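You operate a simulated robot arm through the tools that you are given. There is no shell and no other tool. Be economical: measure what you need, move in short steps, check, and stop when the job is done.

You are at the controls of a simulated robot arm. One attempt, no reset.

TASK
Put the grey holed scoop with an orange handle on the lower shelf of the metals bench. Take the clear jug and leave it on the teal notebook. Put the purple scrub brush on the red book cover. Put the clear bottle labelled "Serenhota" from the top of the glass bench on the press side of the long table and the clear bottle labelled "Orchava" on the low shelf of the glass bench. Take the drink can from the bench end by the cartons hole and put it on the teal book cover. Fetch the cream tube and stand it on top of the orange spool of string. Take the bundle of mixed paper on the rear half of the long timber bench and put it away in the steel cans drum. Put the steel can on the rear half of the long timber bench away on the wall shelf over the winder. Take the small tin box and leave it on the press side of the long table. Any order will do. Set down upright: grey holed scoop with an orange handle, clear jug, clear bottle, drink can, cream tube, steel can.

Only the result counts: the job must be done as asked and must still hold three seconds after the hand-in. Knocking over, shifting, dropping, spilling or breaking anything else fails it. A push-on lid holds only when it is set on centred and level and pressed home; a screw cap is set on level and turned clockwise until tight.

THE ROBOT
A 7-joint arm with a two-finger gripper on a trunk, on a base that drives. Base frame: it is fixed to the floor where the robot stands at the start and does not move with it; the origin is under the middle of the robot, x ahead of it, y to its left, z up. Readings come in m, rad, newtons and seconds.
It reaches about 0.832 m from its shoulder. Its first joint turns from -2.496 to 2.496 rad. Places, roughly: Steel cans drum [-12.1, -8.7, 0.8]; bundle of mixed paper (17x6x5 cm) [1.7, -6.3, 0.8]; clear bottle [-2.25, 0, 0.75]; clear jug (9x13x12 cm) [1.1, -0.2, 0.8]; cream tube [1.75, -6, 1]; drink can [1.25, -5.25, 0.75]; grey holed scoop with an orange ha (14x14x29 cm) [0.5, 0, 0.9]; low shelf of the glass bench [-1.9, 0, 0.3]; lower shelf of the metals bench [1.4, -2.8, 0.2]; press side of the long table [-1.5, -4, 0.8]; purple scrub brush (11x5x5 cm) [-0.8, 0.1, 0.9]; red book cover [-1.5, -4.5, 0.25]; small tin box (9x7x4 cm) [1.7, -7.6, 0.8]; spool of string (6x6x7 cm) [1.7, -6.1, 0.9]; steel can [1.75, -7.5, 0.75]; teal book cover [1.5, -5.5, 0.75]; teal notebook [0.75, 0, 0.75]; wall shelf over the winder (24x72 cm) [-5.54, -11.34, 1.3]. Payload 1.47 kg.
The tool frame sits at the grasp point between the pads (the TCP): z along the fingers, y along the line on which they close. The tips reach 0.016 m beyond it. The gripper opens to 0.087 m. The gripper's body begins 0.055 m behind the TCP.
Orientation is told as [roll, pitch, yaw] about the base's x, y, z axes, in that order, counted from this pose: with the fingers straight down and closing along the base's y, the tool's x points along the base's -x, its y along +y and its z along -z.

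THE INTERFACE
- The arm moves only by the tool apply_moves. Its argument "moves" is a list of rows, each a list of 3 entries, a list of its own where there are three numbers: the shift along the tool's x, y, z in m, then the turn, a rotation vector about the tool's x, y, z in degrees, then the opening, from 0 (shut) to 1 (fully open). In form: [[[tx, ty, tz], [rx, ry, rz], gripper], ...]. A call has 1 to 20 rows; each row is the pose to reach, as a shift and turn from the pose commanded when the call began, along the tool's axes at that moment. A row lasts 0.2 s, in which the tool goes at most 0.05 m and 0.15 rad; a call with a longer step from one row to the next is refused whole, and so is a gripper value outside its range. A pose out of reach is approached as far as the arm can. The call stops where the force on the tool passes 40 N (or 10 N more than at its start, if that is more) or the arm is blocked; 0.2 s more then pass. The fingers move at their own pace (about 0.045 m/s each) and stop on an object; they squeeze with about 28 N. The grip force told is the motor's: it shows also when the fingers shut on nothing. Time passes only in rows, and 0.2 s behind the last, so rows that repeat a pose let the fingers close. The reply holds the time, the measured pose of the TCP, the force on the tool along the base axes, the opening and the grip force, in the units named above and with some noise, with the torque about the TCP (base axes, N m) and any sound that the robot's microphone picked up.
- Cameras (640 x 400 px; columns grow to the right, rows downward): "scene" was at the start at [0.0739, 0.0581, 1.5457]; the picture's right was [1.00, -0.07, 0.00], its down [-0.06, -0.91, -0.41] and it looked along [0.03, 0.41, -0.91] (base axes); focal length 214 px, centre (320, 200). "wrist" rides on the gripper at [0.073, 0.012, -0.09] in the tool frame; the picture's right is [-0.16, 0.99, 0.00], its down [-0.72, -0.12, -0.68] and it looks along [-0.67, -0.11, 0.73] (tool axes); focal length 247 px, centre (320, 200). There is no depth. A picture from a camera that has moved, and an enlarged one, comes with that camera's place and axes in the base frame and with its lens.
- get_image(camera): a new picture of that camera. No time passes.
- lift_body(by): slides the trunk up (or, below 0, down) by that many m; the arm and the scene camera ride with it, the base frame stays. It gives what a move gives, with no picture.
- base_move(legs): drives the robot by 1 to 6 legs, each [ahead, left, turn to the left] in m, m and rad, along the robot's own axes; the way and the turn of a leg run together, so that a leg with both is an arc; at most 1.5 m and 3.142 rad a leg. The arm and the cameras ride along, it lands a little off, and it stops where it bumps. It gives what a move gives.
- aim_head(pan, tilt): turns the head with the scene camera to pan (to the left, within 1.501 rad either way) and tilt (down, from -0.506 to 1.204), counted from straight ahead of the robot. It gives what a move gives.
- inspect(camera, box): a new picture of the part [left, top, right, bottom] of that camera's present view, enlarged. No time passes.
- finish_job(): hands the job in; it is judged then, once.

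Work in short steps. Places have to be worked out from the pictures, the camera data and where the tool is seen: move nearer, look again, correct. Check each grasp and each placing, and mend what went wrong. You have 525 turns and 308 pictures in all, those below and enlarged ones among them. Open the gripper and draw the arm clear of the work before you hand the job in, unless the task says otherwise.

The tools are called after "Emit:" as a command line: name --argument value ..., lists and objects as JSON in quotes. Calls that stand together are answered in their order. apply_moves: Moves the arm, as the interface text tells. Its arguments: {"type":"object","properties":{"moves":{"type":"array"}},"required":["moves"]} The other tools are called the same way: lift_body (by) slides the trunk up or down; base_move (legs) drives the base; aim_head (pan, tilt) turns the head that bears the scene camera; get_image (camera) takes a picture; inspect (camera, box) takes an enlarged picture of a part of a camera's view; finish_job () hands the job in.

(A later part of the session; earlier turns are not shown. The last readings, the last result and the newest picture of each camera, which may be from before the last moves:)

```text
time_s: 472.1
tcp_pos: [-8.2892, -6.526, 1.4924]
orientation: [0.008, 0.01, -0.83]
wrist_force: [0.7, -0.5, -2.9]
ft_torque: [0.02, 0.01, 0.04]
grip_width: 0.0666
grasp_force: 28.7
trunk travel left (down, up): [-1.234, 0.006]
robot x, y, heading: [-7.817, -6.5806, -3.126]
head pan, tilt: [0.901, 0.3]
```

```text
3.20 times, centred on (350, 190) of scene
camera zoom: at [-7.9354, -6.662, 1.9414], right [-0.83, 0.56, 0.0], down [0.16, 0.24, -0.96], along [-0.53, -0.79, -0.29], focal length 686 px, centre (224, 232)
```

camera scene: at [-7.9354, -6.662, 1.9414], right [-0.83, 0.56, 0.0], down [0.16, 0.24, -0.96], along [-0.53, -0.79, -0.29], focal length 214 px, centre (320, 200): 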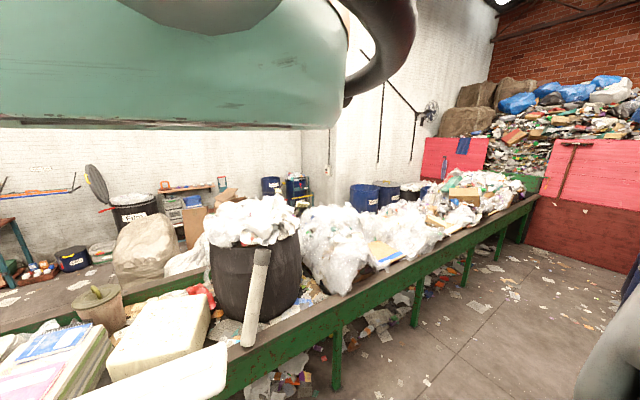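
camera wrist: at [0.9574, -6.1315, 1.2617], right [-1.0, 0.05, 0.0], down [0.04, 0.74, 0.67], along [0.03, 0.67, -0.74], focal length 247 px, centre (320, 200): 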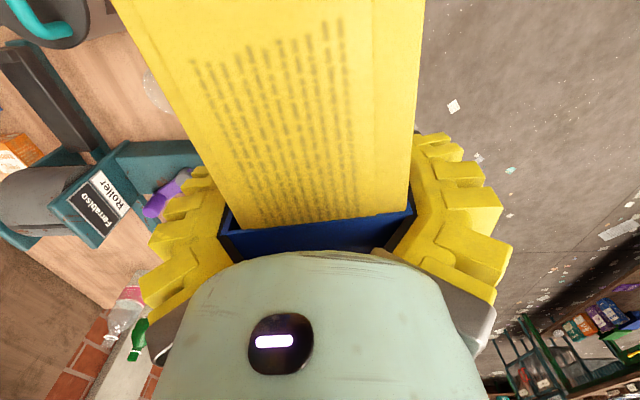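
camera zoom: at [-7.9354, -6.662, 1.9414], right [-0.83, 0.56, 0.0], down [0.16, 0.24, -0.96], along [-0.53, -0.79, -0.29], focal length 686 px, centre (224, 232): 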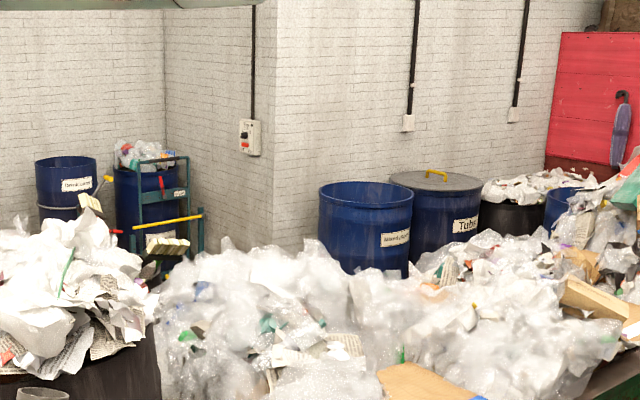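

I drive west to x≈-10.4, then look over the conveyor from there.

Emit:
base_move --legs '[[1.3, 0.05, 0], [1.3, 0.05, 0], [0, 0.8, 0]]'

Emit:
get_image --camera "scene"

Emit:
get_image --camera "wrist"

```text
time_s: 488.7
tcp_pos: [-10.8697, -7.4925, 1.4923]
orientation: [0.008, 0.009, -0.816]
wrist_force: [-0.8, 0.0, -2.7]
ft_torque: [-0.03, -0.02, 0.0]
grip_width: 0.0667
grasp_force: 28.0
trunk travel left (down, up): [-1.234, 0.006]
robot x, y, heading: [-10.3902, -7.5422, -3.11]
head pan, tilt: [0.901, 0.3]
```

```text
178 pictures are left
camera scene: at [-10.5132, -7.6233, 1.9414], right [-0.84, 0.55, 0.0], down [0.16, 0.25, -0.96], along [-0.52, -0.8, -0.29], focal length 214 px, centre (320, 200)
```

scene: 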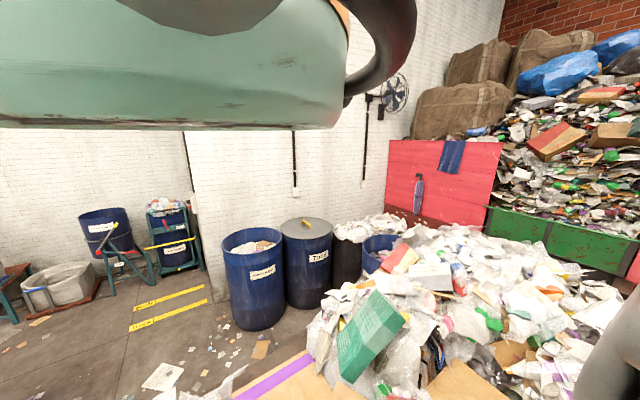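

```text
177 pictures are left
camera wrist: at [-10.9102, -7.4335, 1.5827], right [0.83, 0.56, 0.01], down [0.41, -0.62, 0.67], along [0.38, -0.55, -0.74], focal length 247 px, centre (320, 200)
```

wrist: 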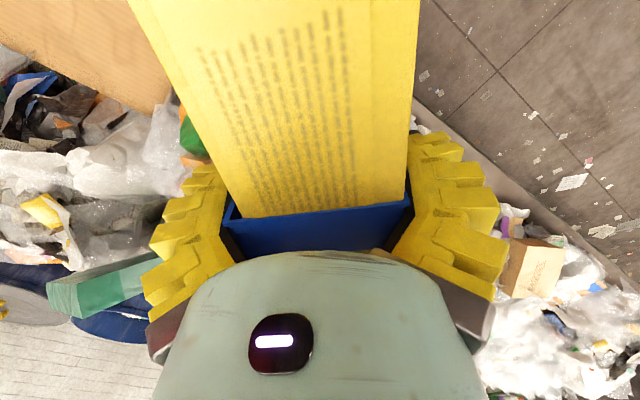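

The open blue drum at (378,245) computes to about (-12.06,-8.9) — likely the steel-cans drum. I zoom to confirm.

Emit:
inspect --camera "scene" --box '[200, 190, 440, 340]'

```text
2.67 times, centred on (320, 265) of scene
camera zoom: at [-10.5132, -7.6233, 1.9414], right [-0.84, 0.55, 0.0], down [0.16, 0.25, -0.96], along [-0.52, -0.8, -0.29], focal length 572 px, centre (320, 27)
```

zoom: 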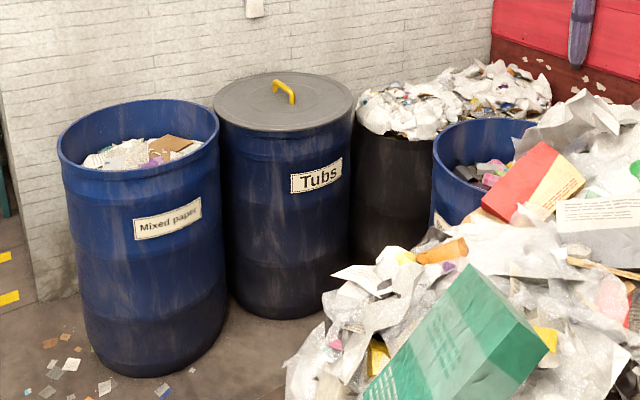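

The hidden drum's label isn't visible. I move closer over the conveyor, (-11.2,-8.2).

Emit:
base_move --legs '[[0.0, 0.6, 0], [0.6, 0.3, 0]]'

Emit:
get_image --camera "scene"

Emit:
get_image --camera "wrist"

```text
time_s: 495.4
tcp_pos: [-11.4439, -8.4163, 1.4924]
orientation: [0.008, 0.011, -0.818]
wrist_force: [0.8, 0.4, -1.9]
ft_torque: [-0.01, -0.02, 0.03]
grip_width: 0.0666
grasp_force: 28.3
trunk travel left (down, up): [-1.234, 0.006]
robot x, y, heading: [-10.9671, -8.464, -3.111]
head pan, tilt: [0.901, 0.3]
```

```text
175 pictures are left
camera scene: at [-11.088, -8.5466, 1.9415], right [-0.84, 0.55, 0.0], down [0.16, 0.25, -0.96], along [-0.52, -0.8, -0.29], focal length 214 px, centre (320, 200)
```

scene: 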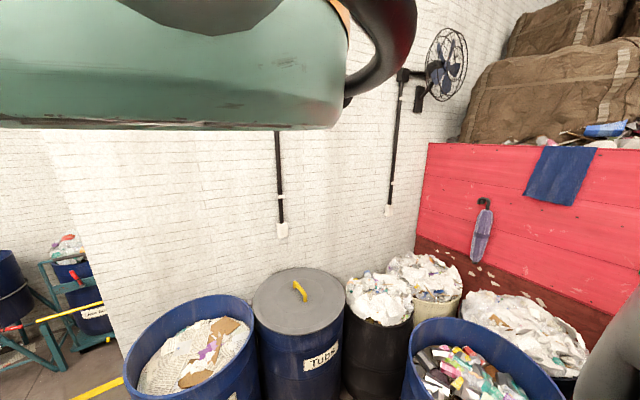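

```text
174 pictures are left
camera wrist: at [-11.4849, -8.3567, 1.5827], right [0.83, 0.56, 0.01], down [0.41, -0.62, 0.67], along [0.38, -0.55, -0.74], focal length 247 px, centre (320, 200)
```

wrist: 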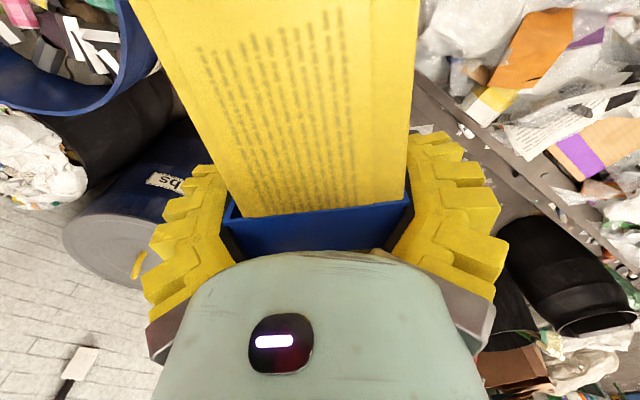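

The open blue drum's centre computes to (-12.1,-8.74), exactly the given place. I move the bundle over it.

Emit:
base_move --legs '[[0.655, 0.295, 0]]'

Emit:
get_image --camera "wrist"

Emit:
get_image --camera "scene"

```text
time_s: 499.4
tcp_pos: [-12.0912, -8.7291, 1.4932]
orientation: [0.007, 0.012, -0.821]
wrist_force: [0.0, -0.2, -2.6]
ft_torque: [-0.02, -0.02, 0.0]
grip_width: 0.0666
grasp_force: 28.5
trunk travel left (down, up): [-1.234, 0.006]
robot x, y, heading: [-11.6144, -8.7788, -3.12]
head pan, tilt: [0.901, 0.3]
```

```text
173 pictures are left
camera wrist: at [-12.1323, -8.6701, 1.5827], right [0.83, 0.56, 0.01], down [0.41, -0.62, 0.67], along [0.38, -0.56, -0.74], focal length 247 px, centre (320, 200)
```

wrist: 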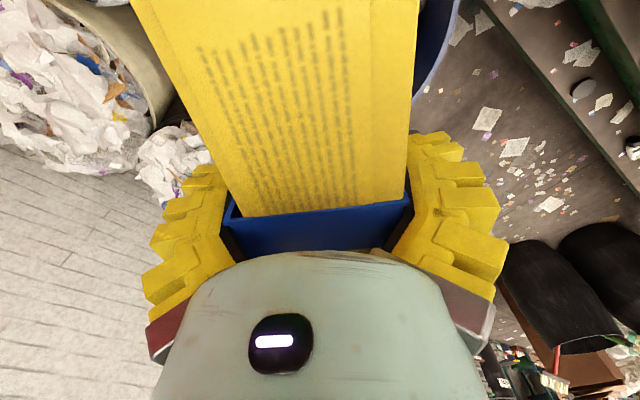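

```text
172 pictures are left
camera scene: at [-11.736, -8.8612, 1.9415], right [-0.84, 0.55, 0.0], down [0.16, 0.24, -0.96], along [-0.52, -0.8, -0.29], focal length 214 px, centre (320, 200)
```

scene: 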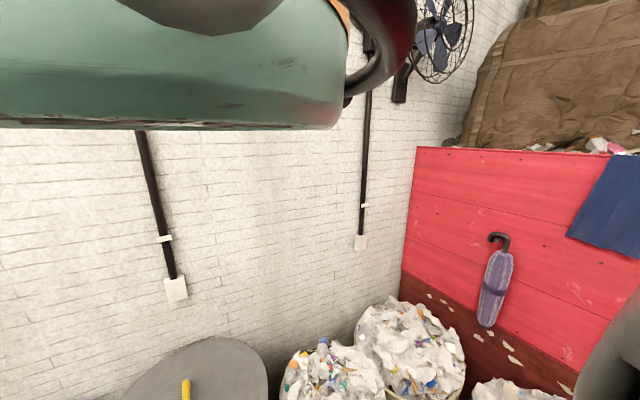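

The visible rim fits a centre at (-12.1,-8.74). I lower 0.3 and check.

Emit:
lift_body --by -0.3

Emit:
get_image --camera "wrist"

```text
time_s: 502.4
tcp_pos: [-12.0915, -8.731, 1.1928]
orientation: [0.008, 0.012, -0.819]
wrist_force: [-0.9, -0.8, -2.5]
ft_torque: [0.02, 0.01, 0.0]
grip_width: 0.0665
grasp_force: 28.5
trunk travel left (down, up): [-0.934, 0.306]
robot x, y, heading: [-11.6155, -8.7799, -3.117]
head pan, tilt: [0.901, 0.3]
```

```text
171 pictures are left
camera wrist: at [-12.1323, -8.6701, 1.2828], right [0.83, 0.56, 0.01], down [0.41, -0.62, 0.67], along [0.38, -0.55, -0.74], focal length 247 px, centre (320, 200)
```

wrist: 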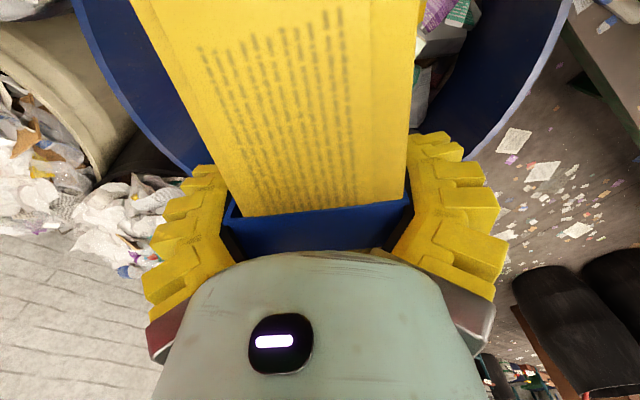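

The drum is centred below. I lower the arm 0.26 into it.

Emit:
apply_moves --moves '[[[0, 0, 0.04], [0, 0, 0], 0], [[0, 0, 0.08], [0, 0, 0], 0], [[0, 0, 0.12], [0, 0, 0], 0], [[0, 0, 0.16], [0, 0, 0], 0], [[0, 0, 0.2], [0, 0, 0], 0], [[0, 0, 0.24], [0, 0, 0], 0], [[0, 0, 0.26], [0, 0, 0], 0]]'

Emit:
get_image --camera "wrist"

```text
time_s: 504.0
tcp_pos: [-12.0913, -8.7264, 0.9322]
orientation: [0.008, 0.012, -0.818]
wrist_force: [0.8, -0.2, -2.5]
ft_torque: [-0.04, -0.05, 0.04]
grip_width: 0.0669
grasp_force: 27.6
trunk travel left (down, up): [-0.934, 0.306]
robot x, y, heading: [-11.6122, -8.7812, -3.12]
head pan, tilt: [0.901, 0.3]
```

```text
170 pictures are left
camera wrist: at [-12.1327, -8.6681, 1.0216], right [0.83, 0.56, 0.01], down [0.41, -0.62, 0.67], along [0.38, -0.55, -0.74], focal length 247 px, centre (320, 200)
```

wrist: 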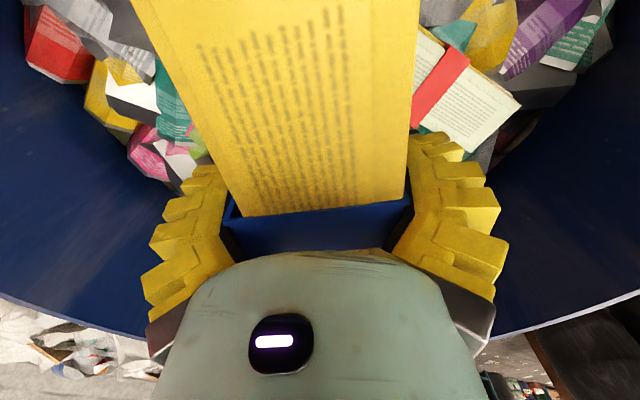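

Inside the drum opening. I go down further gently until contact, then release.

Emit:
apply_moves --moves '[[[0, 0, 0.03], [0, 0, 0], 0], [[0, 0, 0.06], [0, 0, 0], 0], [[0, 0, 0.09], [0, 0, 0], 0], [[0, 0, 0.12], [0, 0, 0], 0]]'

```text
time_s: 505.0
tcp_pos: [-12.0924, -8.7262, 0.8733]
orientation: [0.01, 0.01, -0.819]
wrist_force: [0.5, -0.1, -3.1]
ft_torque: [-0.03, -0.02, 0.0]
grip_width: 0.0666
grasp_force: 27.9
out of reach, approached as far as the arm can: row 3, 4
trunk travel left (down, up): [-0.934, 0.306]
robot x, y, heading: [-11.616, -8.7805, -3.118]
head pan, tilt: [0.901, 0.3]
```

Lower a bit more with the trunk, then release.

Emit:
lift_body --by -0.08

Emit:
get_image --camera "wrist"

```text
time_s: 505.7
tcp_pos: [-12.0941, -8.7253, 0.8224]
orientation: [0.006, 0.012, -0.82]
wrist_force: [2.4, 0.0, 13.9]
ft_torque: [0.2, 0.0, -0.04]
grip_width: 0.0672
grasp_force: 28.6
trunk travel left (down, up): [-0.884, 0.356]
robot x, y, heading: [-11.6147, -8.7785, -3.119]
head pan, tilt: [0.901, 0.3]
stopped: the force on the tool passed its limit at 59 N (the readings are from after the stop); the commanded pose is now the measured one
```

```text
169 pictures are left
camera wrist: at [-12.1353, -8.6661, 0.9133], right [0.83, 0.56, 0.01], down [0.41, -0.62, 0.67], along [0.38, -0.55, -0.74], focal length 247 px, centre (320, 200)
```

wrist: 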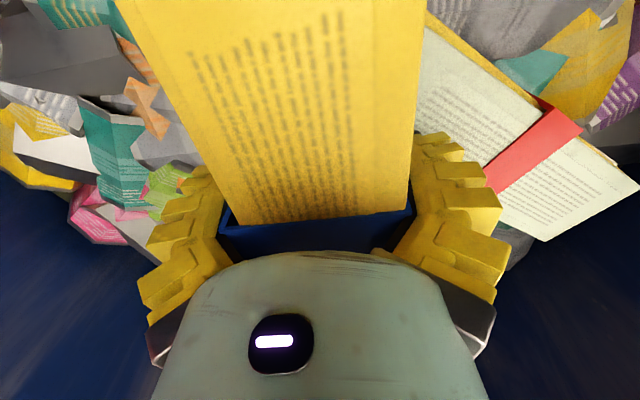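

Resting on the contents. Release and rise.

Emit:
apply_moves --moves '[[[0, 0, 0], [0, 0, 0], 0.85], [[0, 0, 0], [0, 0, 0], 1], [[0, 0, 0], [0, 0, 0], 1], [[0, 0, -0.04], [0, 0, 0], 1], [[0, 0, -0.08], [0, 0, 0], 1]]'

Emit:
lift_body --by 0.35

Emit:
get_image --camera "wrist"

```text
time_s: 506.9
tcp_pos: [-12.0888, -8.7235, 0.9014]
orientation: [0.019, 0.004, -0.835]
wrist_force: [-6.4, -6.8, 5.6]
ft_torque: [0.48, -0.52, 0.03]
grip_width: 0.0872
grasp_force: 0.1
trunk travel left (down, up): [-0.884, 0.356]
robot x, y, heading: [-11.6145, -8.7797, -3.116]
head pan, tilt: [0.901, 0.3]
```

```text
time_s: 510.3
tcp_pos: [-12.0926, -8.726, 1.2536]
orientation: [0.006, 0.012, -0.822]
wrist_force: [0.3, 0.5, -0.6]
ft_torque: [0.0, 0.0, -0.02]
grip_width: 0.0868
grasp_force: 0.1
trunk travel left (down, up): [-1.234, 0.006]
robot x, y, heading: [-11.6126, -8.7798, -3.12]
head pan, tilt: [0.901, 0.3]
```

```text
168 pictures are left
camera wrist: at [-12.1346, -8.6673, 1.3439], right [0.83, 0.56, 0.01], down [0.41, -0.62, 0.67], along [0.38, -0.56, -0.74], focal length 247 px, centre (320, 200)
```

wrist: 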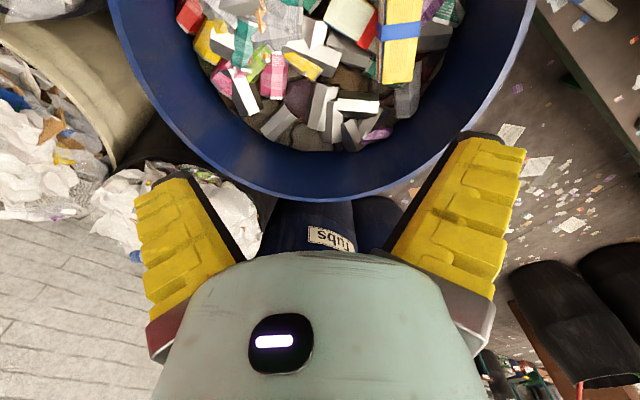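

The bundle lies inside the drum. I raise the arm and retrace: over the conveyor and back east.

Emit:
apply_moves --moves '[[[0, 0, -0.04], [0, 0, 0], 1], [[0, 0, -0.08], [0, 0, 0], 1], [[0, 0, -0.12], [0, 0, 0], 1], [[0, 0, -0.16], [0, 0, 0], 1], [[0, 0, -0.2], [0, 0, 0], 1], [[0, 0, -0.24], [0, 0, 0], 1]]'

Emit:
base_move --legs '[[-0.65, -0.3, 0], [-0.6, -0.3, 0], [0, -1.45, 0]]'

```text
time_s: 511.7
tcp_pos: [-12.0919, -8.7279, 1.4929]
orientation: [0.008, 0.013, -0.824]
wrist_force: [0.7, -0.6, 0.1]
ft_torque: [0.04, 0.07, -0.01]
grip_width: 0.0871
grasp_force: 0.0
trunk travel left (down, up): [-1.234, 0.006]
robot x, y, heading: [-11.6145, -8.7766, -3.118]
head pan, tilt: [0.901, 0.3]
```

```text
time_s: 525.8
tcp_pos: [-10.8908, -6.6405, 1.4931]
orientation: [0.007, 0.011, -0.821]
wrist_force: [0.2, 0.4, 0.2]
ft_torque: [0.0, 0.0, -0.01]
grip_width: 0.087
grasp_force: 0.1
trunk travel left (down, up): [-1.234, 0.006]
robot x, y, heading: [-10.4134, -6.6934, -3.119]
head pan, tilt: [0.901, 0.3]
```

Drive back east along y≈-6.3.

Emit:
base_move --legs '[[-1.45, -0.12, 0], [-1.45, -0.12, 0], [-1.45, -0.08, 0], [-1.45, 0, 0], [-1.45, 0, 0], [-1.45, 0, 0]]'

Emit:
base_move --legs '[[-1.3, 0.5, 0], [0, 0, 1.56], [0, 0, 1.56]]'

Emit:
aim_head --pan -0.9 --tilt -0.3

Emit:
aim_head --pan -0.9 --tilt 0.35

Emit:
get_image --camera "scene"

```text
time_s: 567.1
tcp_pos: [-2.1868, -6.0866, 1.4933]
orientation: [0.007, 0.009, -0.833]
wrist_force: [-0.3, 0.1, -0.2]
ft_torque: [0.0, 0.01, 0.02]
grip_width: 0.0868
grasp_force: 0.0
trunk travel left (down, up): [-1.234, 0.006]
robot x, y, heading: [-1.7137, -6.1476, -3.129]
head pan, tilt: [0.901, 0.3]
```

```text
time_s: 581.8
tcp_pos: [0.0765, -6.6796, 1.4942]
orientation: [0.008, 0.012, 2.313]
wrist_force: [-0.9, 0.2, -0.5]
ft_torque: [0.0, 0.01, 0.01]
grip_width: 0.087
grasp_force: 0.1
trunk travel left (down, up): [-1.234, 0.006]
robot x, y, heading: [-0.4041, -6.627, 0.021]
head pan, tilt: [0.901, 0.3]
```

```text
time_s: 583.6
tcp_pos: [0.0765, -6.6816, 1.4927]
orientation: [0.008, 0.011, 2.313]
wrist_force: [0.1, 0.0, 0.3]
ft_torque: [-0.03, 0.0, 0.02]
grip_width: 0.087
grasp_force: 0.0
trunk travel left (down, up): [-1.234, 0.006]
robot x, y, heading: [-0.4022, -6.6275, 0.022]
head pan, tilt: [-0.901, -0.3]
```

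```text
time_s: 584.6
tcp_pos: [0.0779, -6.6803, 1.4936]
orientation: [0.009, 0.01, 2.312]
wrist_force: [0.6, 0.5, -0.3]
ft_torque: [0.0, 0.02, 0.0]
grip_width: 0.0866
grasp_force: 0.0
trunk travel left (down, up): [-1.234, 0.006]
robot x, y, heading: [-0.3991, -6.6251, 0.023]
head pan, tilt: [-0.901, 0.351]
```

```text
167 pictures are left
camera scene: at [-0.2767, -6.7026, 1.9407], right [-0.81, -0.58, 0.0], down [-0.17, 0.24, -0.95], along [0.56, -0.78, -0.3], focal length 214 px, centre (320, 200)
```

scene: 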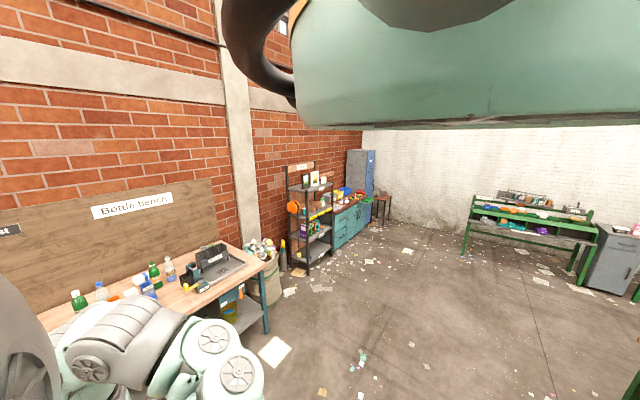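

I restore the tilted posture (x_t forward, 46° down) here in the open, then approach the bench's south end.

Emit:
apply_moves --moves '[[[0, 0, 0.03], [0, 0, -8], 1], [[0, 0, 0.06], [0, 0, -16], 1], [[0, 0, 0.09], [0, 0, -24], 1], [[0, 0, 0.12], [0, 0, -32], 1], [[0, 0, 0.15], [0, 0, -40], 1], [[0, 0, 0.18], [0, 0, -48], 1], [[0, 0, 0.2], [0, 0, -48], 1]]'

Emit:
apply_moves --moves '[[[0, 0, 0], [0, 8, 0], 1], [[0, 0, 0], [0, 16, 0], 1], [[0, 0, 0], [0, 24, 0], 1], [[0, 0, 0], [0, 32, 0], 1], [[0, 0, 0], [0, 40, 0], 1], [[0, 0, 0], [0, 46, 0], 1], [[0, 0, 0], [0, 46, 0], 1]]'

Emit:
base_move --legs '[[1.2, -0.75, 0]]'

Emit:
get_image --camera "wrist"

```text
time_s: 586.2
tcp_pos: [0.0781, -6.6824, 1.2915]
orientation: [0.015, 0.004, -3.129]
wrist_force: [1.0, 0.5, -0.5]
ft_torque: [0.01, 0.01, 0.02]
grip_width: 0.087
grasp_force: 0.0
trunk travel left (down, up): [-1.234, 0.006]
robot x, y, heading: [-0.4027, -6.6287, 0.024]
head pan, tilt: [-0.901, 0.351]
```

```text
time_s: 587.8
tcp_pos: [0.0858, -6.6767, 1.2966]
orientation: [0.009, 0.821, -3.115]
wrist_force: [-0.5, 0.2, 0.4]
ft_torque: [-0.02, 0.0, 0.0]
grip_width: 0.0872
grasp_force: 0.1
trunk travel left (down, up): [-1.234, 0.006]
robot x, y, heading: [-0.4022, -6.6264, 0.02]
head pan, tilt: [-0.901, 0.351]
```

```text
time_s: 594.8
tcp_pos: [1.2959, -7.4123, 1.2956]
orientation: [0.012, 0.821, -3.121]
wrist_force: [0.6, 0.2, -0.2]
ft_torque: [-0.01, 0.03, 0.03]
grip_width: 0.0868
grasp_force: 0.0
trunk travel left (down, up): [-1.234, 0.006]
robot x, y, heading: [0.8121, -7.3596, 0.022]
head pan, tilt: [-0.901, 0.351]
```

```text
166 pictures are left
camera wrist: at [1.2801, -7.4232, 1.4107], right [-0.1, -0.99, -0.11], down [-0.99, 0.1, -0.07], along [0.08, 0.1, -0.99], focal length 247 px, centre (320, 200)
```

wrist: 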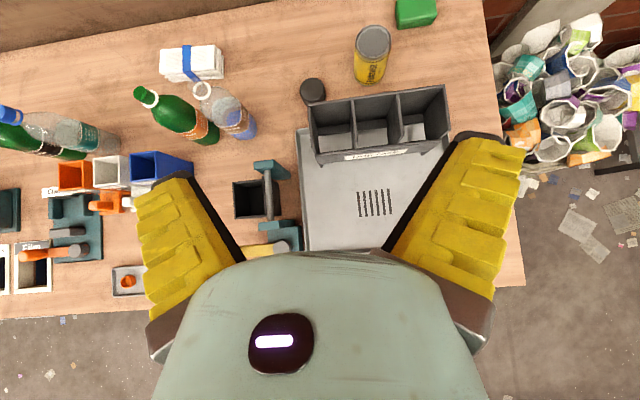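

I see the steel can at ≈(1.64,-7.515) behind a grey organizer, and the green tin box at ≈(1.76,-7.64). I move the TCP over the can.

Emit:
base_move --legs '[[0.33, -0.11, 0]]'

Emit:
lift_body --by -0.2

Emit:
get_image --camera "wrist"

```text
time_s: 597.1
tcp_pos: [1.6256, -7.5148, 1.2969]
orientation: [0.011, 0.825, -3.123]
wrist_force: [0.1, 0.2, -0.2]
ft_torque: [-0.02, -0.02, -0.02]
grip_width: 0.087
grasp_force: 0.0
trunk travel left (down, up): [-1.234, 0.006]
robot x, y, heading: [1.1381, -7.4632, 0.017]
head pan, tilt: [-0.901, 0.351]
```

```text
time_s: 599.2
tcp_pos: [1.6269, -7.515, 1.0978]
orientation: [0.008, 0.826, -3.123]
wrist_force: [0.1, -0.1, -0.4]
ft_torque: [0.03, -0.01, 0.0]
grip_width: 0.0869
grasp_force: 0.1
trunk travel left (down, up): [-1.034, 0.206]
robot x, y, heading: [1.135, -7.4637, 0.019]
head pan, tilt: [-0.901, 0.351]
```

```text
165 pictures are left
camera wrist: at [1.6104, -7.5261, 1.2121], right [-0.1, -0.99, -0.11], down [-0.99, 0.11, -0.07], along [0.08, 0.1, -0.99], focal length 247 px, centre (320, 200)
```

wrist: 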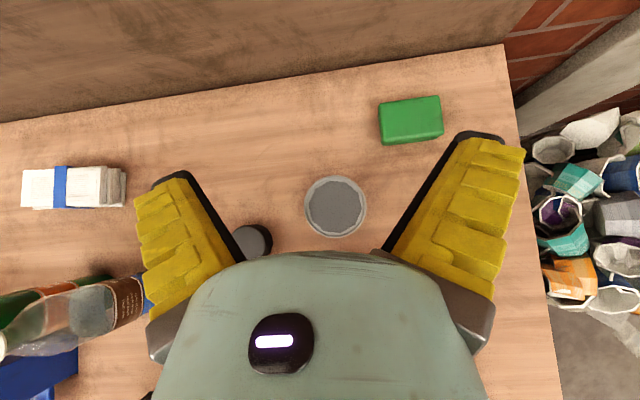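

Can centred (dia ≈77 mm, tight). I lower with trunk 0.14 and check again.

Emit:
lift_body --by -0.14

Emit:
get_image --camera "wrist"

```text
time_s: 600.9
tcp_pos: [1.6259, -7.5139, 0.9577]
orientation: [0.008, 0.825, -3.124]
wrist_force: [0.0, 0.5, 0.4]
ft_torque: [0.0, 0.01, 0.02]
grip_width: 0.0872
grasp_force: 0.0
trunk travel left (down, up): [-0.894, 0.346]
robot x, y, heading: [1.1376, -7.4672, 0.02]
head pan, tilt: [-0.901, 0.351]
```

```text
164 pictures are left
camera wrist: at [1.6103, -7.5262, 1.072], right [-0.1, -0.99, -0.11], down [-0.99, 0.11, -0.07], along [0.08, 0.1, -0.99], focal length 247 px, centre (320, 200)
```

wrist: 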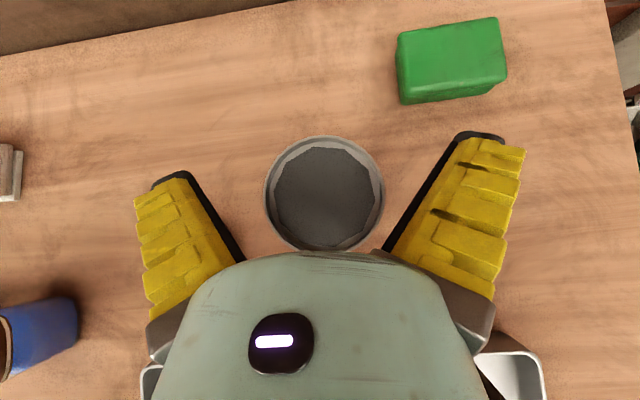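

Still centred. I lower 7 cm with the arm (8 mm back) and close.

Emit:
apply_moves --moves '[[[-0.018, 0, 0.015], [0, 0, 0], 1], [[-0.036, 0, 0.03], [0, 0, 0], 1], [[-0.054, 0, 0.046], [0, 0, 0], 1], [[-0.054, 0, 0.046], [0, 0, 0], 1]]'

Emit:
apply_moves --moves '[[[0, 0, 0], [0, 0, 0], 0.7], [[0, 0, 0], [0, 0, 0], 0.3], [[0, 0, 0], [0, 0, 0], 0], [[0, 0, 0], [0, 0, 0], 0]]'

Emit:
lift_body --by 0.06

Emit:
get_image --camera "wrist"

```text
time_s: 601.9
tcp_pos: [1.6289, -7.5224, 0.9049]
orientation: [0.025, 0.838, -3.111]
wrist_force: [1.2, 1.3, 1.1]
ft_torque: [0.0, 0.04, 0.02]
grip_width: 0.0872
grasp_force: 0.1
trunk travel left (down, up): [-0.894, 0.346]
robot x, y, heading: [1.1334, -7.462, 0.015]
head pan, tilt: [-0.901, 0.351]
```

```text
time_s: 602.9
tcp_pos: [1.6305, -7.5219, 0.9028]
orientation: [0.025, 0.835, -3.111]
wrist_force: [-2.8, -0.6, 6.1]
ft_torque: [0.05, 0.0, 0.02]
grip_width: 0.0726
grasp_force: 28.5
trunk travel left (down, up): [-0.894, 0.346]
robot x, y, heading: [1.139, -7.4599, 0.022]
head pan, tilt: [-0.901, 0.351]
```

```text
time_s: 603.9
tcp_pos: [1.6227, -7.5153, 0.9468]
orientation: [0.008, 0.824, -3.123]
wrist_force: [-0.3, 0.0, -0.8]
ft_torque: [0.01, 0.0, -0.03]
grip_width: 0.0719
grasp_force: 28.1
trunk travel left (down, up): [-0.954, 0.286]
robot x, y, heading: [1.1355, -7.4648, 0.026]
head pan, tilt: [-0.901, 0.351]
```

```text
163 pictures are left
camera wrist: at [1.6071, -7.5265, 1.06], right [-0.1, -0.99, -0.11], down [-0.99, 0.1, -0.07], along [0.08, 0.1, -0.99], focal length 247 px, centre (320, 200)
```

wrist: 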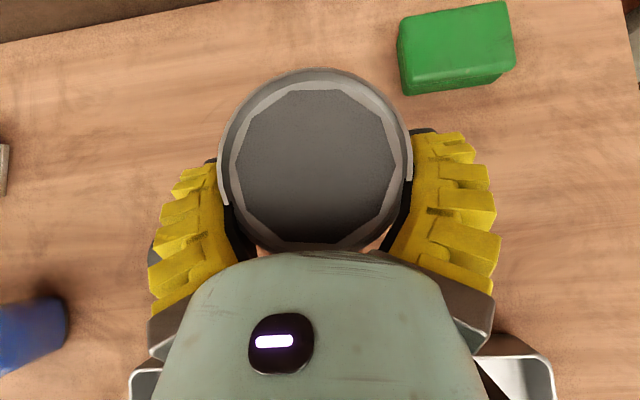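

Can gripped and lifted; but the arm was stopped ~2 cm short on the way down (possibly touching the organizer). I raise and look at the surroundings.

Emit:
lift_body --by 0.28

Emit:
base_move --legs '[[-0.5, 0.05, 0]]'

Emit:
get_image --camera "wrist"

```text
time_s: 606.8
tcp_pos: [1.6235, -7.5148, 1.2274]
orientation: [0.011, 0.824, -3.124]
wrist_force: [-0.3, 0.4, -1.3]
ft_torque: [0.01, 0.0, 0.03]
grip_width: 0.0719
grasp_force: 27.8
trunk travel left (down, up): [-1.234, 0.006]
robot x, y, heading: [1.1398, -7.4617, 0.021]
head pan, tilt: [-0.901, 0.351]
```

```text
time_s: 609.7
tcp_pos: [1.1254, -7.4767, 1.2264]
orientation: [0.013, 0.824, -3.127]
wrist_force: [1.0, -0.7, -0.8]
ft_torque: [0.02, -0.01, -0.01]
grip_width: 0.0717
grasp_force: 28.0
trunk travel left (down, up): [-1.234, 0.006]
robot x, y, heading: [0.6416, -7.4231, 0.018]
head pan, tilt: [-0.901, 0.351]
```

```text
162 pictures are left
camera wrist: at [1.1096, -7.4879, 1.3409], right [-0.1, -0.99, -0.11], down [-0.99, 0.11, -0.07], along [0.08, 0.1, -0.99], focal length 247 px, centre (320, 200)
```

wrist: 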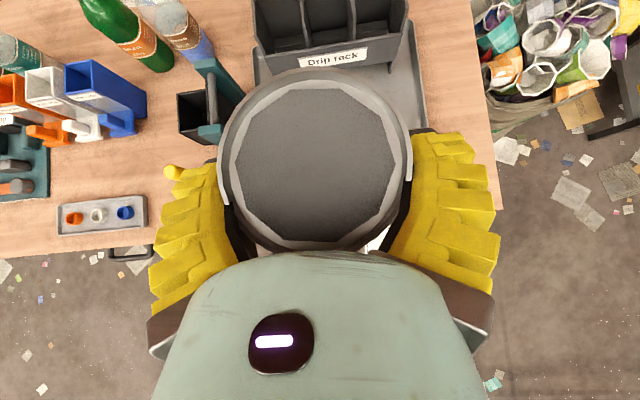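

The rack looks unmoved. Now carry the can to the wall shelf: drive south then west, and look.

Emit:
base_move --legs '[[-0.45, -0.9, 0], [0, -0.9, 0], [-1.2, 0, 0]]'

Emit:
aim_head --pan -1.4 --tilt -0.3

Emit:
aim_head --pan -1.5 --tilt 0.3

Emit:
get_image --camera "scene"

```text
time_s: 624.9
tcp_pos: [-0.4991, -9.3051, 1.2266]
orientation: [0.01, 0.825, -3.129]
wrist_force: [0.0, -1.0, -0.9]
ft_torque: [0.02, 0.03, 0.01]
grip_width: 0.0714
grasp_force: 28.2
trunk travel left (down, up): [-1.234, 0.006]
robot x, y, heading: [-0.986, -9.2498, 0.014]
head pan, tilt: [-0.901, 0.351]
```

```text
time_s: 625.9
tcp_pos: [-0.4983, -9.3029, 1.2271]
orientation: [0.011, 0.825, -3.129]
wrist_force: [0.0, 0.4, -0.5]
ft_torque: [-0.03, -0.02, 0.01]
grip_width: 0.0715
grasp_force: 28.1
trunk travel left (down, up): [-1.234, 0.006]
robot x, y, heading: [-0.9864, -9.2487, 0.017]
head pan, tilt: [-1.4, -0.3]
```

```text
time_s: 626.9
tcp_pos: [-0.4994, -9.3032, 1.2271]
orientation: [0.011, 0.825, -3.129]
wrist_force: [0.6, -0.3, -0.9]
ft_torque: [0.0, 0.01, 0.0]
grip_width: 0.0714
grasp_force: 28.3
trunk travel left (down, up): [-1.234, 0.006]
robot x, y, heading: [-0.982, -9.2471, 0.016]
head pan, tilt: [-1.499, 0.3]
```

```text
161 pictures are left
camera scene: at [-0.9066, -9.3415, 1.9409], right [-1.0, -0.09, 0.0], down [-0.03, 0.29, -0.96], along [0.08, -0.95, -0.29], focal length 214 px, centre (320, 200)
```

scene: 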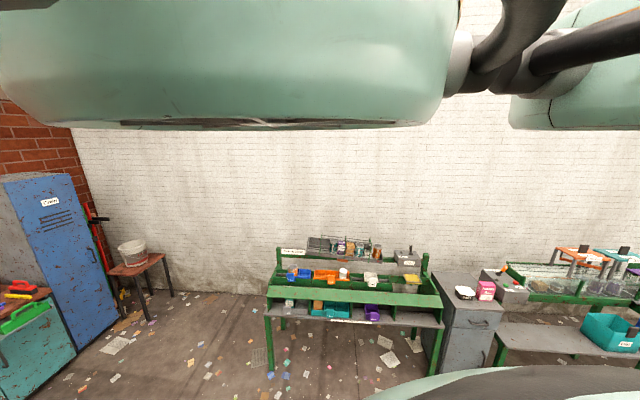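

South wall is at y≈-11.7 with low benches. I continue west along y≈-9.5.

Emit:
base_move --legs '[[-1.45, -0.12, 0], [-1.45, -0.12, 0]]'

Emit:
get_image --camera "scene"

```text
time_s: 641.0
tcp_pos: [-3.3926, -9.5802, 1.2273]
orientation: [0.008, 0.826, 3.138]
wrist_force: [0.3, 0.8, -0.3]
ft_torque: [0.02, 0.04, 0.03]
grip_width: 0.0707
grasp_force: 27.9
trunk travel left (down, up): [-1.234, 0.006]
robot x, y, heading: [-3.8762, -9.5193, 0.001]
head pan, tilt: [-1.499, 0.3]
```

```text
160 pictures are left
camera scene: at [-3.7998, -9.6107, 1.9408], right [-1.0, -0.07, 0.0], down [-0.02, 0.29, -0.96], along [0.07, -0.95, -0.3], focal length 214 px, centre (320, 200)
```

scene: 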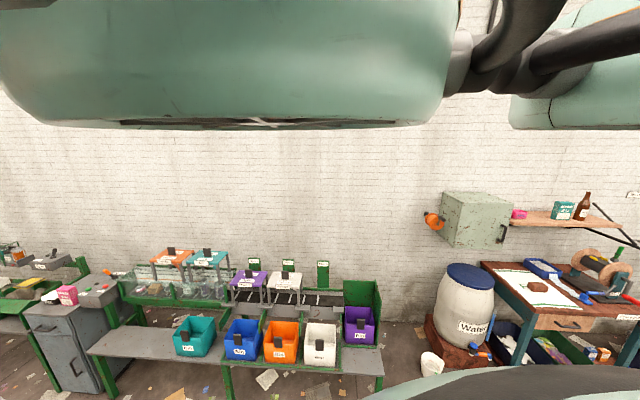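

The wall shelf is at right, with a free gap between a pink item (x≈-5.3) and a green box (x≈-5.64). I drive to x≈-5.4, turn to face the wall and raise the arm 0.2.

Emit:
base_move --legs '[[-1.45, 0, 0], [0, 0, -1.57]]'

Emit:
apply_moves --moves '[[[0.027, 0, -0.029], [0, 0, 0], 0], [[0.054, 0, -0.058], [0, 0, 0], 0], [[0.081, 0, -0.087], [0, 0, 0], 0], [[0.109, 0, -0.117], [0, 0, 0], 0], [[0.136, 0, -0.146], [0, 0, 0], 0], [[0.16, 0, -0.172], [0, 0, 0], 0]]'

Emit:
get_image --camera "wrist"

```text
time_s: 652.0
tcp_pos: [-5.3986, -10.0014, 1.2273]
orientation: [0.01, 0.826, 1.57]
wrist_force: [0.3, -0.7, 0.0]
ft_torque: [0.03, 0.0, -0.03]
grip_width: 0.07
grasp_force: 27.7
trunk travel left (down, up): [-1.234, 0.006]
robot x, y, heading: [-5.3373, -9.5155, -1.568]
head pan, tilt: [-1.499, 0.3]
```

```text
time_s: 653.1
tcp_pos: [-5.2011, -10.0439, 1.4494]
orientation: [-0.23, 1.006, 1.943]
wrist_force: [1.5, -0.6, -0.9]
ft_torque: [-0.01, 0.05, -0.03]
grip_width: 0.068
grasp_force: 27.5
trunk travel left (down, up): [-1.234, 0.006]
robot x, y, heading: [-5.3365, -9.5144, -1.567]
head pan, tilt: [-1.499, 0.3]
stopped in row 5: the arm was blocked; the commanded pose is now the measured one
```

```text
159 pictures are left
camera wrist: at [-5.2429, -10.0251, 1.5555], right [-0.86, -0.45, -0.25], down [-0.39, 0.89, -0.24], along [0.33, -0.11, -0.94], focal length 247 px, centre (320, 200)
```

wrist: 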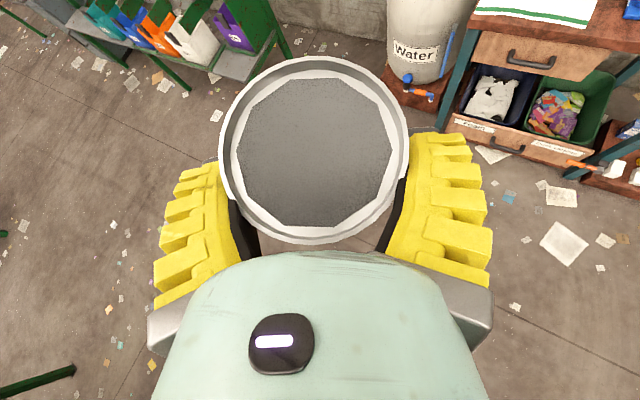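

The arm got blocked near its own body and the tool twisted. I restore the original orientation and a more extended, lower pose.

Emit:
apply_moves --moves '[[[-0.024, 0.033, 0.001], [-4.9, -2.2, 2.6], 0], [[-0.049, 0.066, 0.002], [-9.8, -4.3, 5.2], 0], [[-0.073, 0.098, 0.003], [-14.7, -6.5, 7.8], 0], [[-0.097, 0.131, 0.005], [-19.6, -8.7, 10.5], 0], [[-0.122, 0.164, 0.006], [-24.5, -10.8, 13.1], 0], [[-0.146, 0.1965, 0.007], [-29.4, -13, 15.7], 0], [[-0.146, 0.1965, 0.007], [-29.4, -13, 15.7], 0]]'

Emit:
get_image --camera "wrist"

```text
time_s: 654.7
tcp_pos: [-5.3982, -10.0706, 1.2955]
orientation: [0.005, 0.732, 1.565]
wrist_force: [0.0, -0.2, -1.0]
ft_torque: [-0.01, 0.02, -0.03]
grip_width: 0.0668
grasp_force: 28.2
trunk travel left (down, up): [-1.234, 0.006]
robot x, y, heading: [-5.3379, -9.5165, -1.563]
head pan, tilt: [-1.499, 0.3]
```

```text
158 pictures are left
camera wrist: at [-5.4092, -10.0665, 1.4082], right [-0.99, 0.13, -0.1], down [0.12, 0.99, 0.02], along [0.1, 0.01, -0.99], focal length 247 px, centre (320, 200)
```

wrist: 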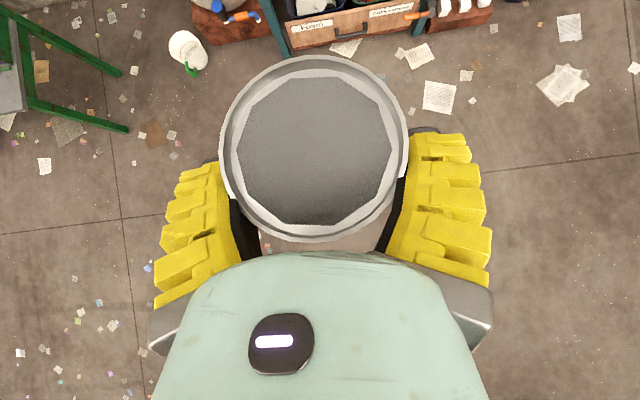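

Orientation is back (5° off in pitch). I now extend forward while raising, correcting the pitch.

Emit:
apply_moves --moves '[[[0.035, 0, -0.009], [0, 1.5, 0], 0], [[0.07, 0, -0.018], [0, 3, 0], 0], [[0.105, 0, -0.027], [0, 5.3, 0], 0], [[0.14, 0, -0.036], [0, 5.3, 0], 0], [[0.1746, 0, -0.0448], [0, 5.3, 0], 0], [[0.1746, 0, -0.0448], [0, 5.3, 0], 0]]'

Emit:
get_image --camera "wrist"

```text
time_s: 656.1
tcp_pos: [-5.3967, -10.1715, 1.4424]
orientation: [0.002, 0.826, 1.565]
wrist_force: [-0.6, 0.7, -0.5]
ft_torque: [-0.01, -0.01, 0.0]
grip_width: 0.067
grasp_force: 27.6
trunk travel left (down, up): [-1.234, 0.006]
robot x, y, heading: [-5.3366, -9.5147, -1.567]
head pan, tilt: [-1.499, 0.3]
```

```text
157 pictures are left
camera wrist: at [-5.4085, -10.1557, 1.5566], right [-0.99, 0.12, -0.11], down [0.12, 0.99, -0.07], along [0.1, -0.08, -0.99], focal length 247 px, centre (320, 200)
```

wrist: 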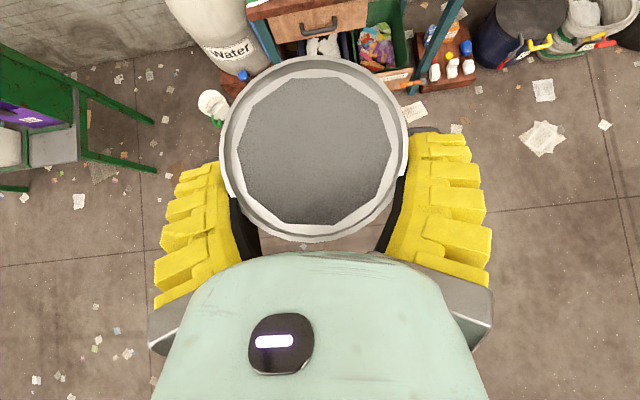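

Restored and extended: can bottom ≈1.345. I drive forward 0.55 and 6 cm right (toward -x), then look at the shelf.

Emit:
base_move --legs '[[0.55, -0.063, 0]]'

Emit:
get_image --camera "wrist"

Emit:
aim_head --pan -0.6 --tilt -0.3

Emit:
aim_head --pan -0.6 --tilt 0.3

Emit:
get_image --camera "scene"

```text
time_s: 659.3
tcp_pos: [-5.4564, -10.7166, 1.4413]
orientation: [0.005, 0.822, 1.567]
wrist_force: [-0.3, 0.9, -0.3]
ft_torque: [0.04, 0.01, 0.0]
grip_width: 0.0662
grasp_force: 27.7
trunk travel left (down, up): [-1.234, 0.006]
robot x, y, heading: [-5.402, -10.0629, -1.566]
head pan, tilt: [-1.499, 0.3]
```

```text
156 pictures are left
camera wrist: at [-5.4672, -10.7024, 1.5562], right [-0.99, 0.11, -0.11], down [0.12, 0.99, -0.07], along [0.1, -0.08, -0.99], focal length 247 px, centre (320, 200)
```

wrist: 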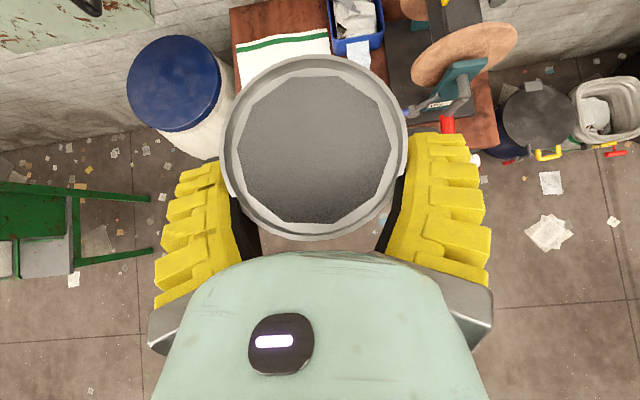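

```text
time_s: 660.5
tcp_pos: [-5.4557, -10.7195, 1.4419]
orientation: [0.003, 0.825, 1.568]
wrist_force: [-0.1, -0.1, 0.6]
ft_torque: [0.01, 0.02, -0.02]
grip_width: 0.0002
grasp_force: 27.9
trunk travel left (down, up): [-1.234, 0.006]
robot x, y, heading: [-5.3977, -10.063, -1.566]
head pan, tilt: [-0.6, -0.3]
```

```text
time_s: 661.5
tcp_pos: [-5.456, -10.7183, 1.4434]
orientation: [0.007, 0.823, 1.57]
wrist_force: [-0.5, 0.4, 0.4]
ft_torque: [0.0, -0.01, 0.03]
grip_width: 0.0
grasp_force: 27.8
trunk travel left (down, up): [-1.234, 0.006]
robot x, y, heading: [-5.3985, -10.063, -1.561]
head pan, tilt: [-0.6, 0.3]
```

```text
155 pictures are left
camera scene: at [-5.446, -10.2033, 1.9842], right [-0.82, 0.57, 0.0], down [-0.1, -0.15, -0.98], along [-0.56, -0.81, 0.18], focal length 214 px, centre (320, 200)
```

scene: 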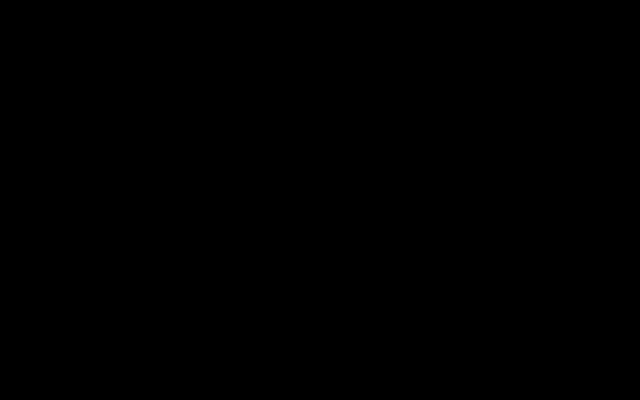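

The can slipped out of the grip. I look for where it fell.

Emit:
get_image --camera "wrist"

```text
154 pictures are left
camera wrist: at [-5.4671, -10.7025, 1.5563], right [-0.99, 0.11, -0.11], down [0.12, 0.99, -0.07], along [0.1, -0.08, -0.99], focal length 247 px, centre (320, 200)
```

wrist: 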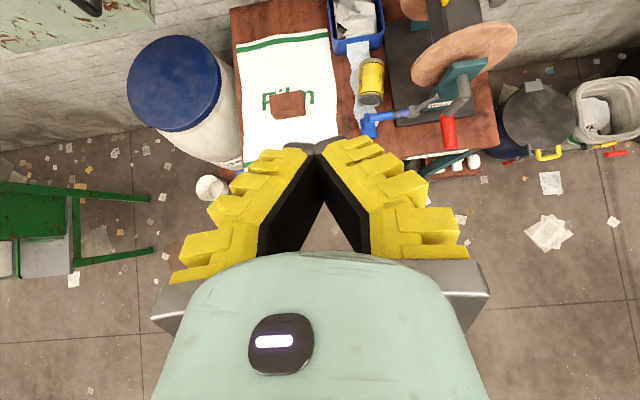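

The can landed on the table below. I zoom in.

Emit:
inspect --camera "wrist" --box '[220, 0, 500, 175]'

```text
2.29 times, centred on (360, 88) of wrist
camera zoom: at [-5.4671, -10.7025, 1.5563], right [-0.99, 0.11, -0.11], down [0.12, 0.99, -0.07], along [0.1, -0.08, -0.99], focal length 564 px, centre (229, 457)
```

zoom: 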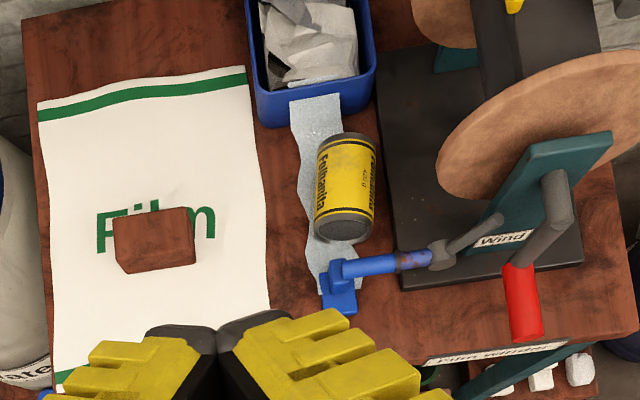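

The can lies on its side on the table, axis along y. I need to tell top from bottom. I move the wrist camera closer to look at both ends.

Emit:
inspect --camera "wrist" --box '[335, 45, 405, 110]'

```text
6.15 times, centred on (370, 78) of wrist
camera zoom: at [-5.4671, -10.7025, 1.5563], right [-0.99, 0.11, -0.11], down [0.12, 0.99, -0.07], along [0.1, -0.08, -0.99], focal length 1520 px, centre (12, 954)
```

zoom: 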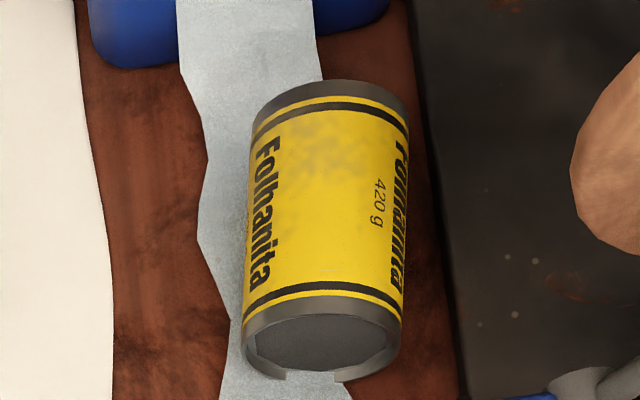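

Label convention and the recessed end suggest the near (+y) end is the top. To stand it with that end up I must grip it with a vertical tool at yaw 0, then swing the wrist 180° and pitch up. I back off and prepare that posture.

Emit:
base_move --legs '[[-0.5, 0, 0]]'

Emit:
apply_moves --moves '[[[0.0, 0, -0.02], [0, -8, 0], 1], [[-0.02, 0, -0.04], [0, -16, 0], 1], [[-0.04, 0, -0.06], [0, -24, 0], 1], [[-0.06, 0, -0.08], [0, -32, 0], 1], [[-0.08, 0, -0.1], [0, -40, 0], 1], [[-0.1, 0, -0.12], [0, -47, 0], 1], [[-0.1, 0, -0.12], [0, -47, 0], 1]]'

```text
time_s: 664.4
tcp_pos: [-5.4587, -10.223, 1.4421]
orientation: [0.004, 0.824, 1.567]
wrist_force: [0.6, -0.2, 0.8]
ft_torque: [-0.03, 0.02, 0.0]
grip_width: 0.0
grasp_force: 27.7
trunk travel left (down, up): [-1.234, 0.006]
robot x, y, heading: [-5.3983, -9.5685, -1.561]
head pan, tilt: [-0.6, 0.3]
```

```text
time_s: 666.0
tcp_pos: [-5.4589, -10.068, 1.4497]
orientation: [0.003, 0.002, 1.567]
wrist_force: [0.2, 0.2, -0.3]
ft_torque: [0.03, -0.01, 0.01]
grip_width: 0.087
grasp_force: 0.1
trunk travel left (down, up): [-1.234, 0.006]
robot x, y, heading: [-5.4019, -9.569, -1.56]
head pan, tilt: [-0.6, 0.3]
```

Vertical at r≈0.5. Now yaw +180° in two calls.

Emit:
apply_moves --moves '[[[0, 0, 0.02], [0, 0, 8], 1], [[0, 0, 0.04], [0, 0, 16], 1], [[0, 0, 0.06], [0, 0, 24], 1], [[0, 0, 0.08], [0, 0, 32], 1], [[0, 0, 0.1], [0, 0, 40], 1], [[0, 0, 0.12], [0, 0, 48], 1], [[0, 0, 0.14], [0, 0, 56], 1], [[0, 0, 0.16], [0, 0, 64], 1], [[0, 0, 0.18], [0, 0, 72], 1], [[0, 0, 0.2], [0, 0, 80], 1], [[0, 0, 0.2], [0, 0, 88], 1], [[0, 0, 0.2], [0, 0, 96], 1], [[0, 0, 0.2], [0, 0, 104], 1], [[0, 0, 0.2], [0, 0, 112], 1], [[0, 0, 0.2], [0, 0, 120], 1]]'

Emit:
apply_moves --moves '[[[0, 0, 0], [0, 0, 8], 1], [[0, 0, 0], [0, 0, 16], 1], [[0, 0, 0], [0, 0, 24], 1], [[0, 0, 0], [0, 0, 32], 1], [[0, 0, 0], [0, 0, 40], 1], [[0, 0, 0], [0, 0, 48], 1], [[0, 0, 0], [0, 0, 56], 1], [[0, 0, 0], [0, 0, 60], 1]]'

Emit:
get_image --camera "wrist"

```text
time_s: 669.2
tcp_pos: [-5.4593, -10.0695, 1.2503]
orientation: [-0.004, -0.001, -0.534]
wrist_force: [0.6, -0.1, -0.5]
ft_torque: [0.01, 0.0, 0.03]
grip_width: 0.0869
grasp_force: 0.1
trunk travel left (down, up): [-1.234, 0.006]
robot x, y, heading: [-5.4038, -9.5669, -1.567]
head pan, tilt: [-0.6, 0.3]
```

```text
time_s: 671.0
tcp_pos: [-5.4596, -10.0688, 1.2506]
orientation: [-0.001, -0.004, -1.579]
wrist_force: [-0.1, 0.5, -0.4]
ft_torque: [0.01, 0.01, 0.0]
grip_width: 0.0866
grasp_force: 0.1
trunk travel left (down, up): [-1.234, 0.006]
robot x, y, heading: [-5.4044, -9.5695, -1.561]
head pan, tilt: [-0.6, 0.3]
```

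```text
151 pictures are left
camera wrist: at [-5.4461, -9.9957, 1.3392], right [0.99, -0.17, 0.0], down [-0.12, -0.72, 0.68], along [-0.11, -0.67, -0.73], focal length 247 px, centre (320, 200)
```

wrist: 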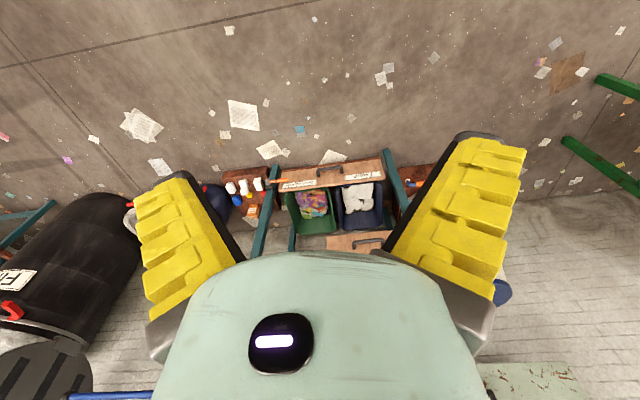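

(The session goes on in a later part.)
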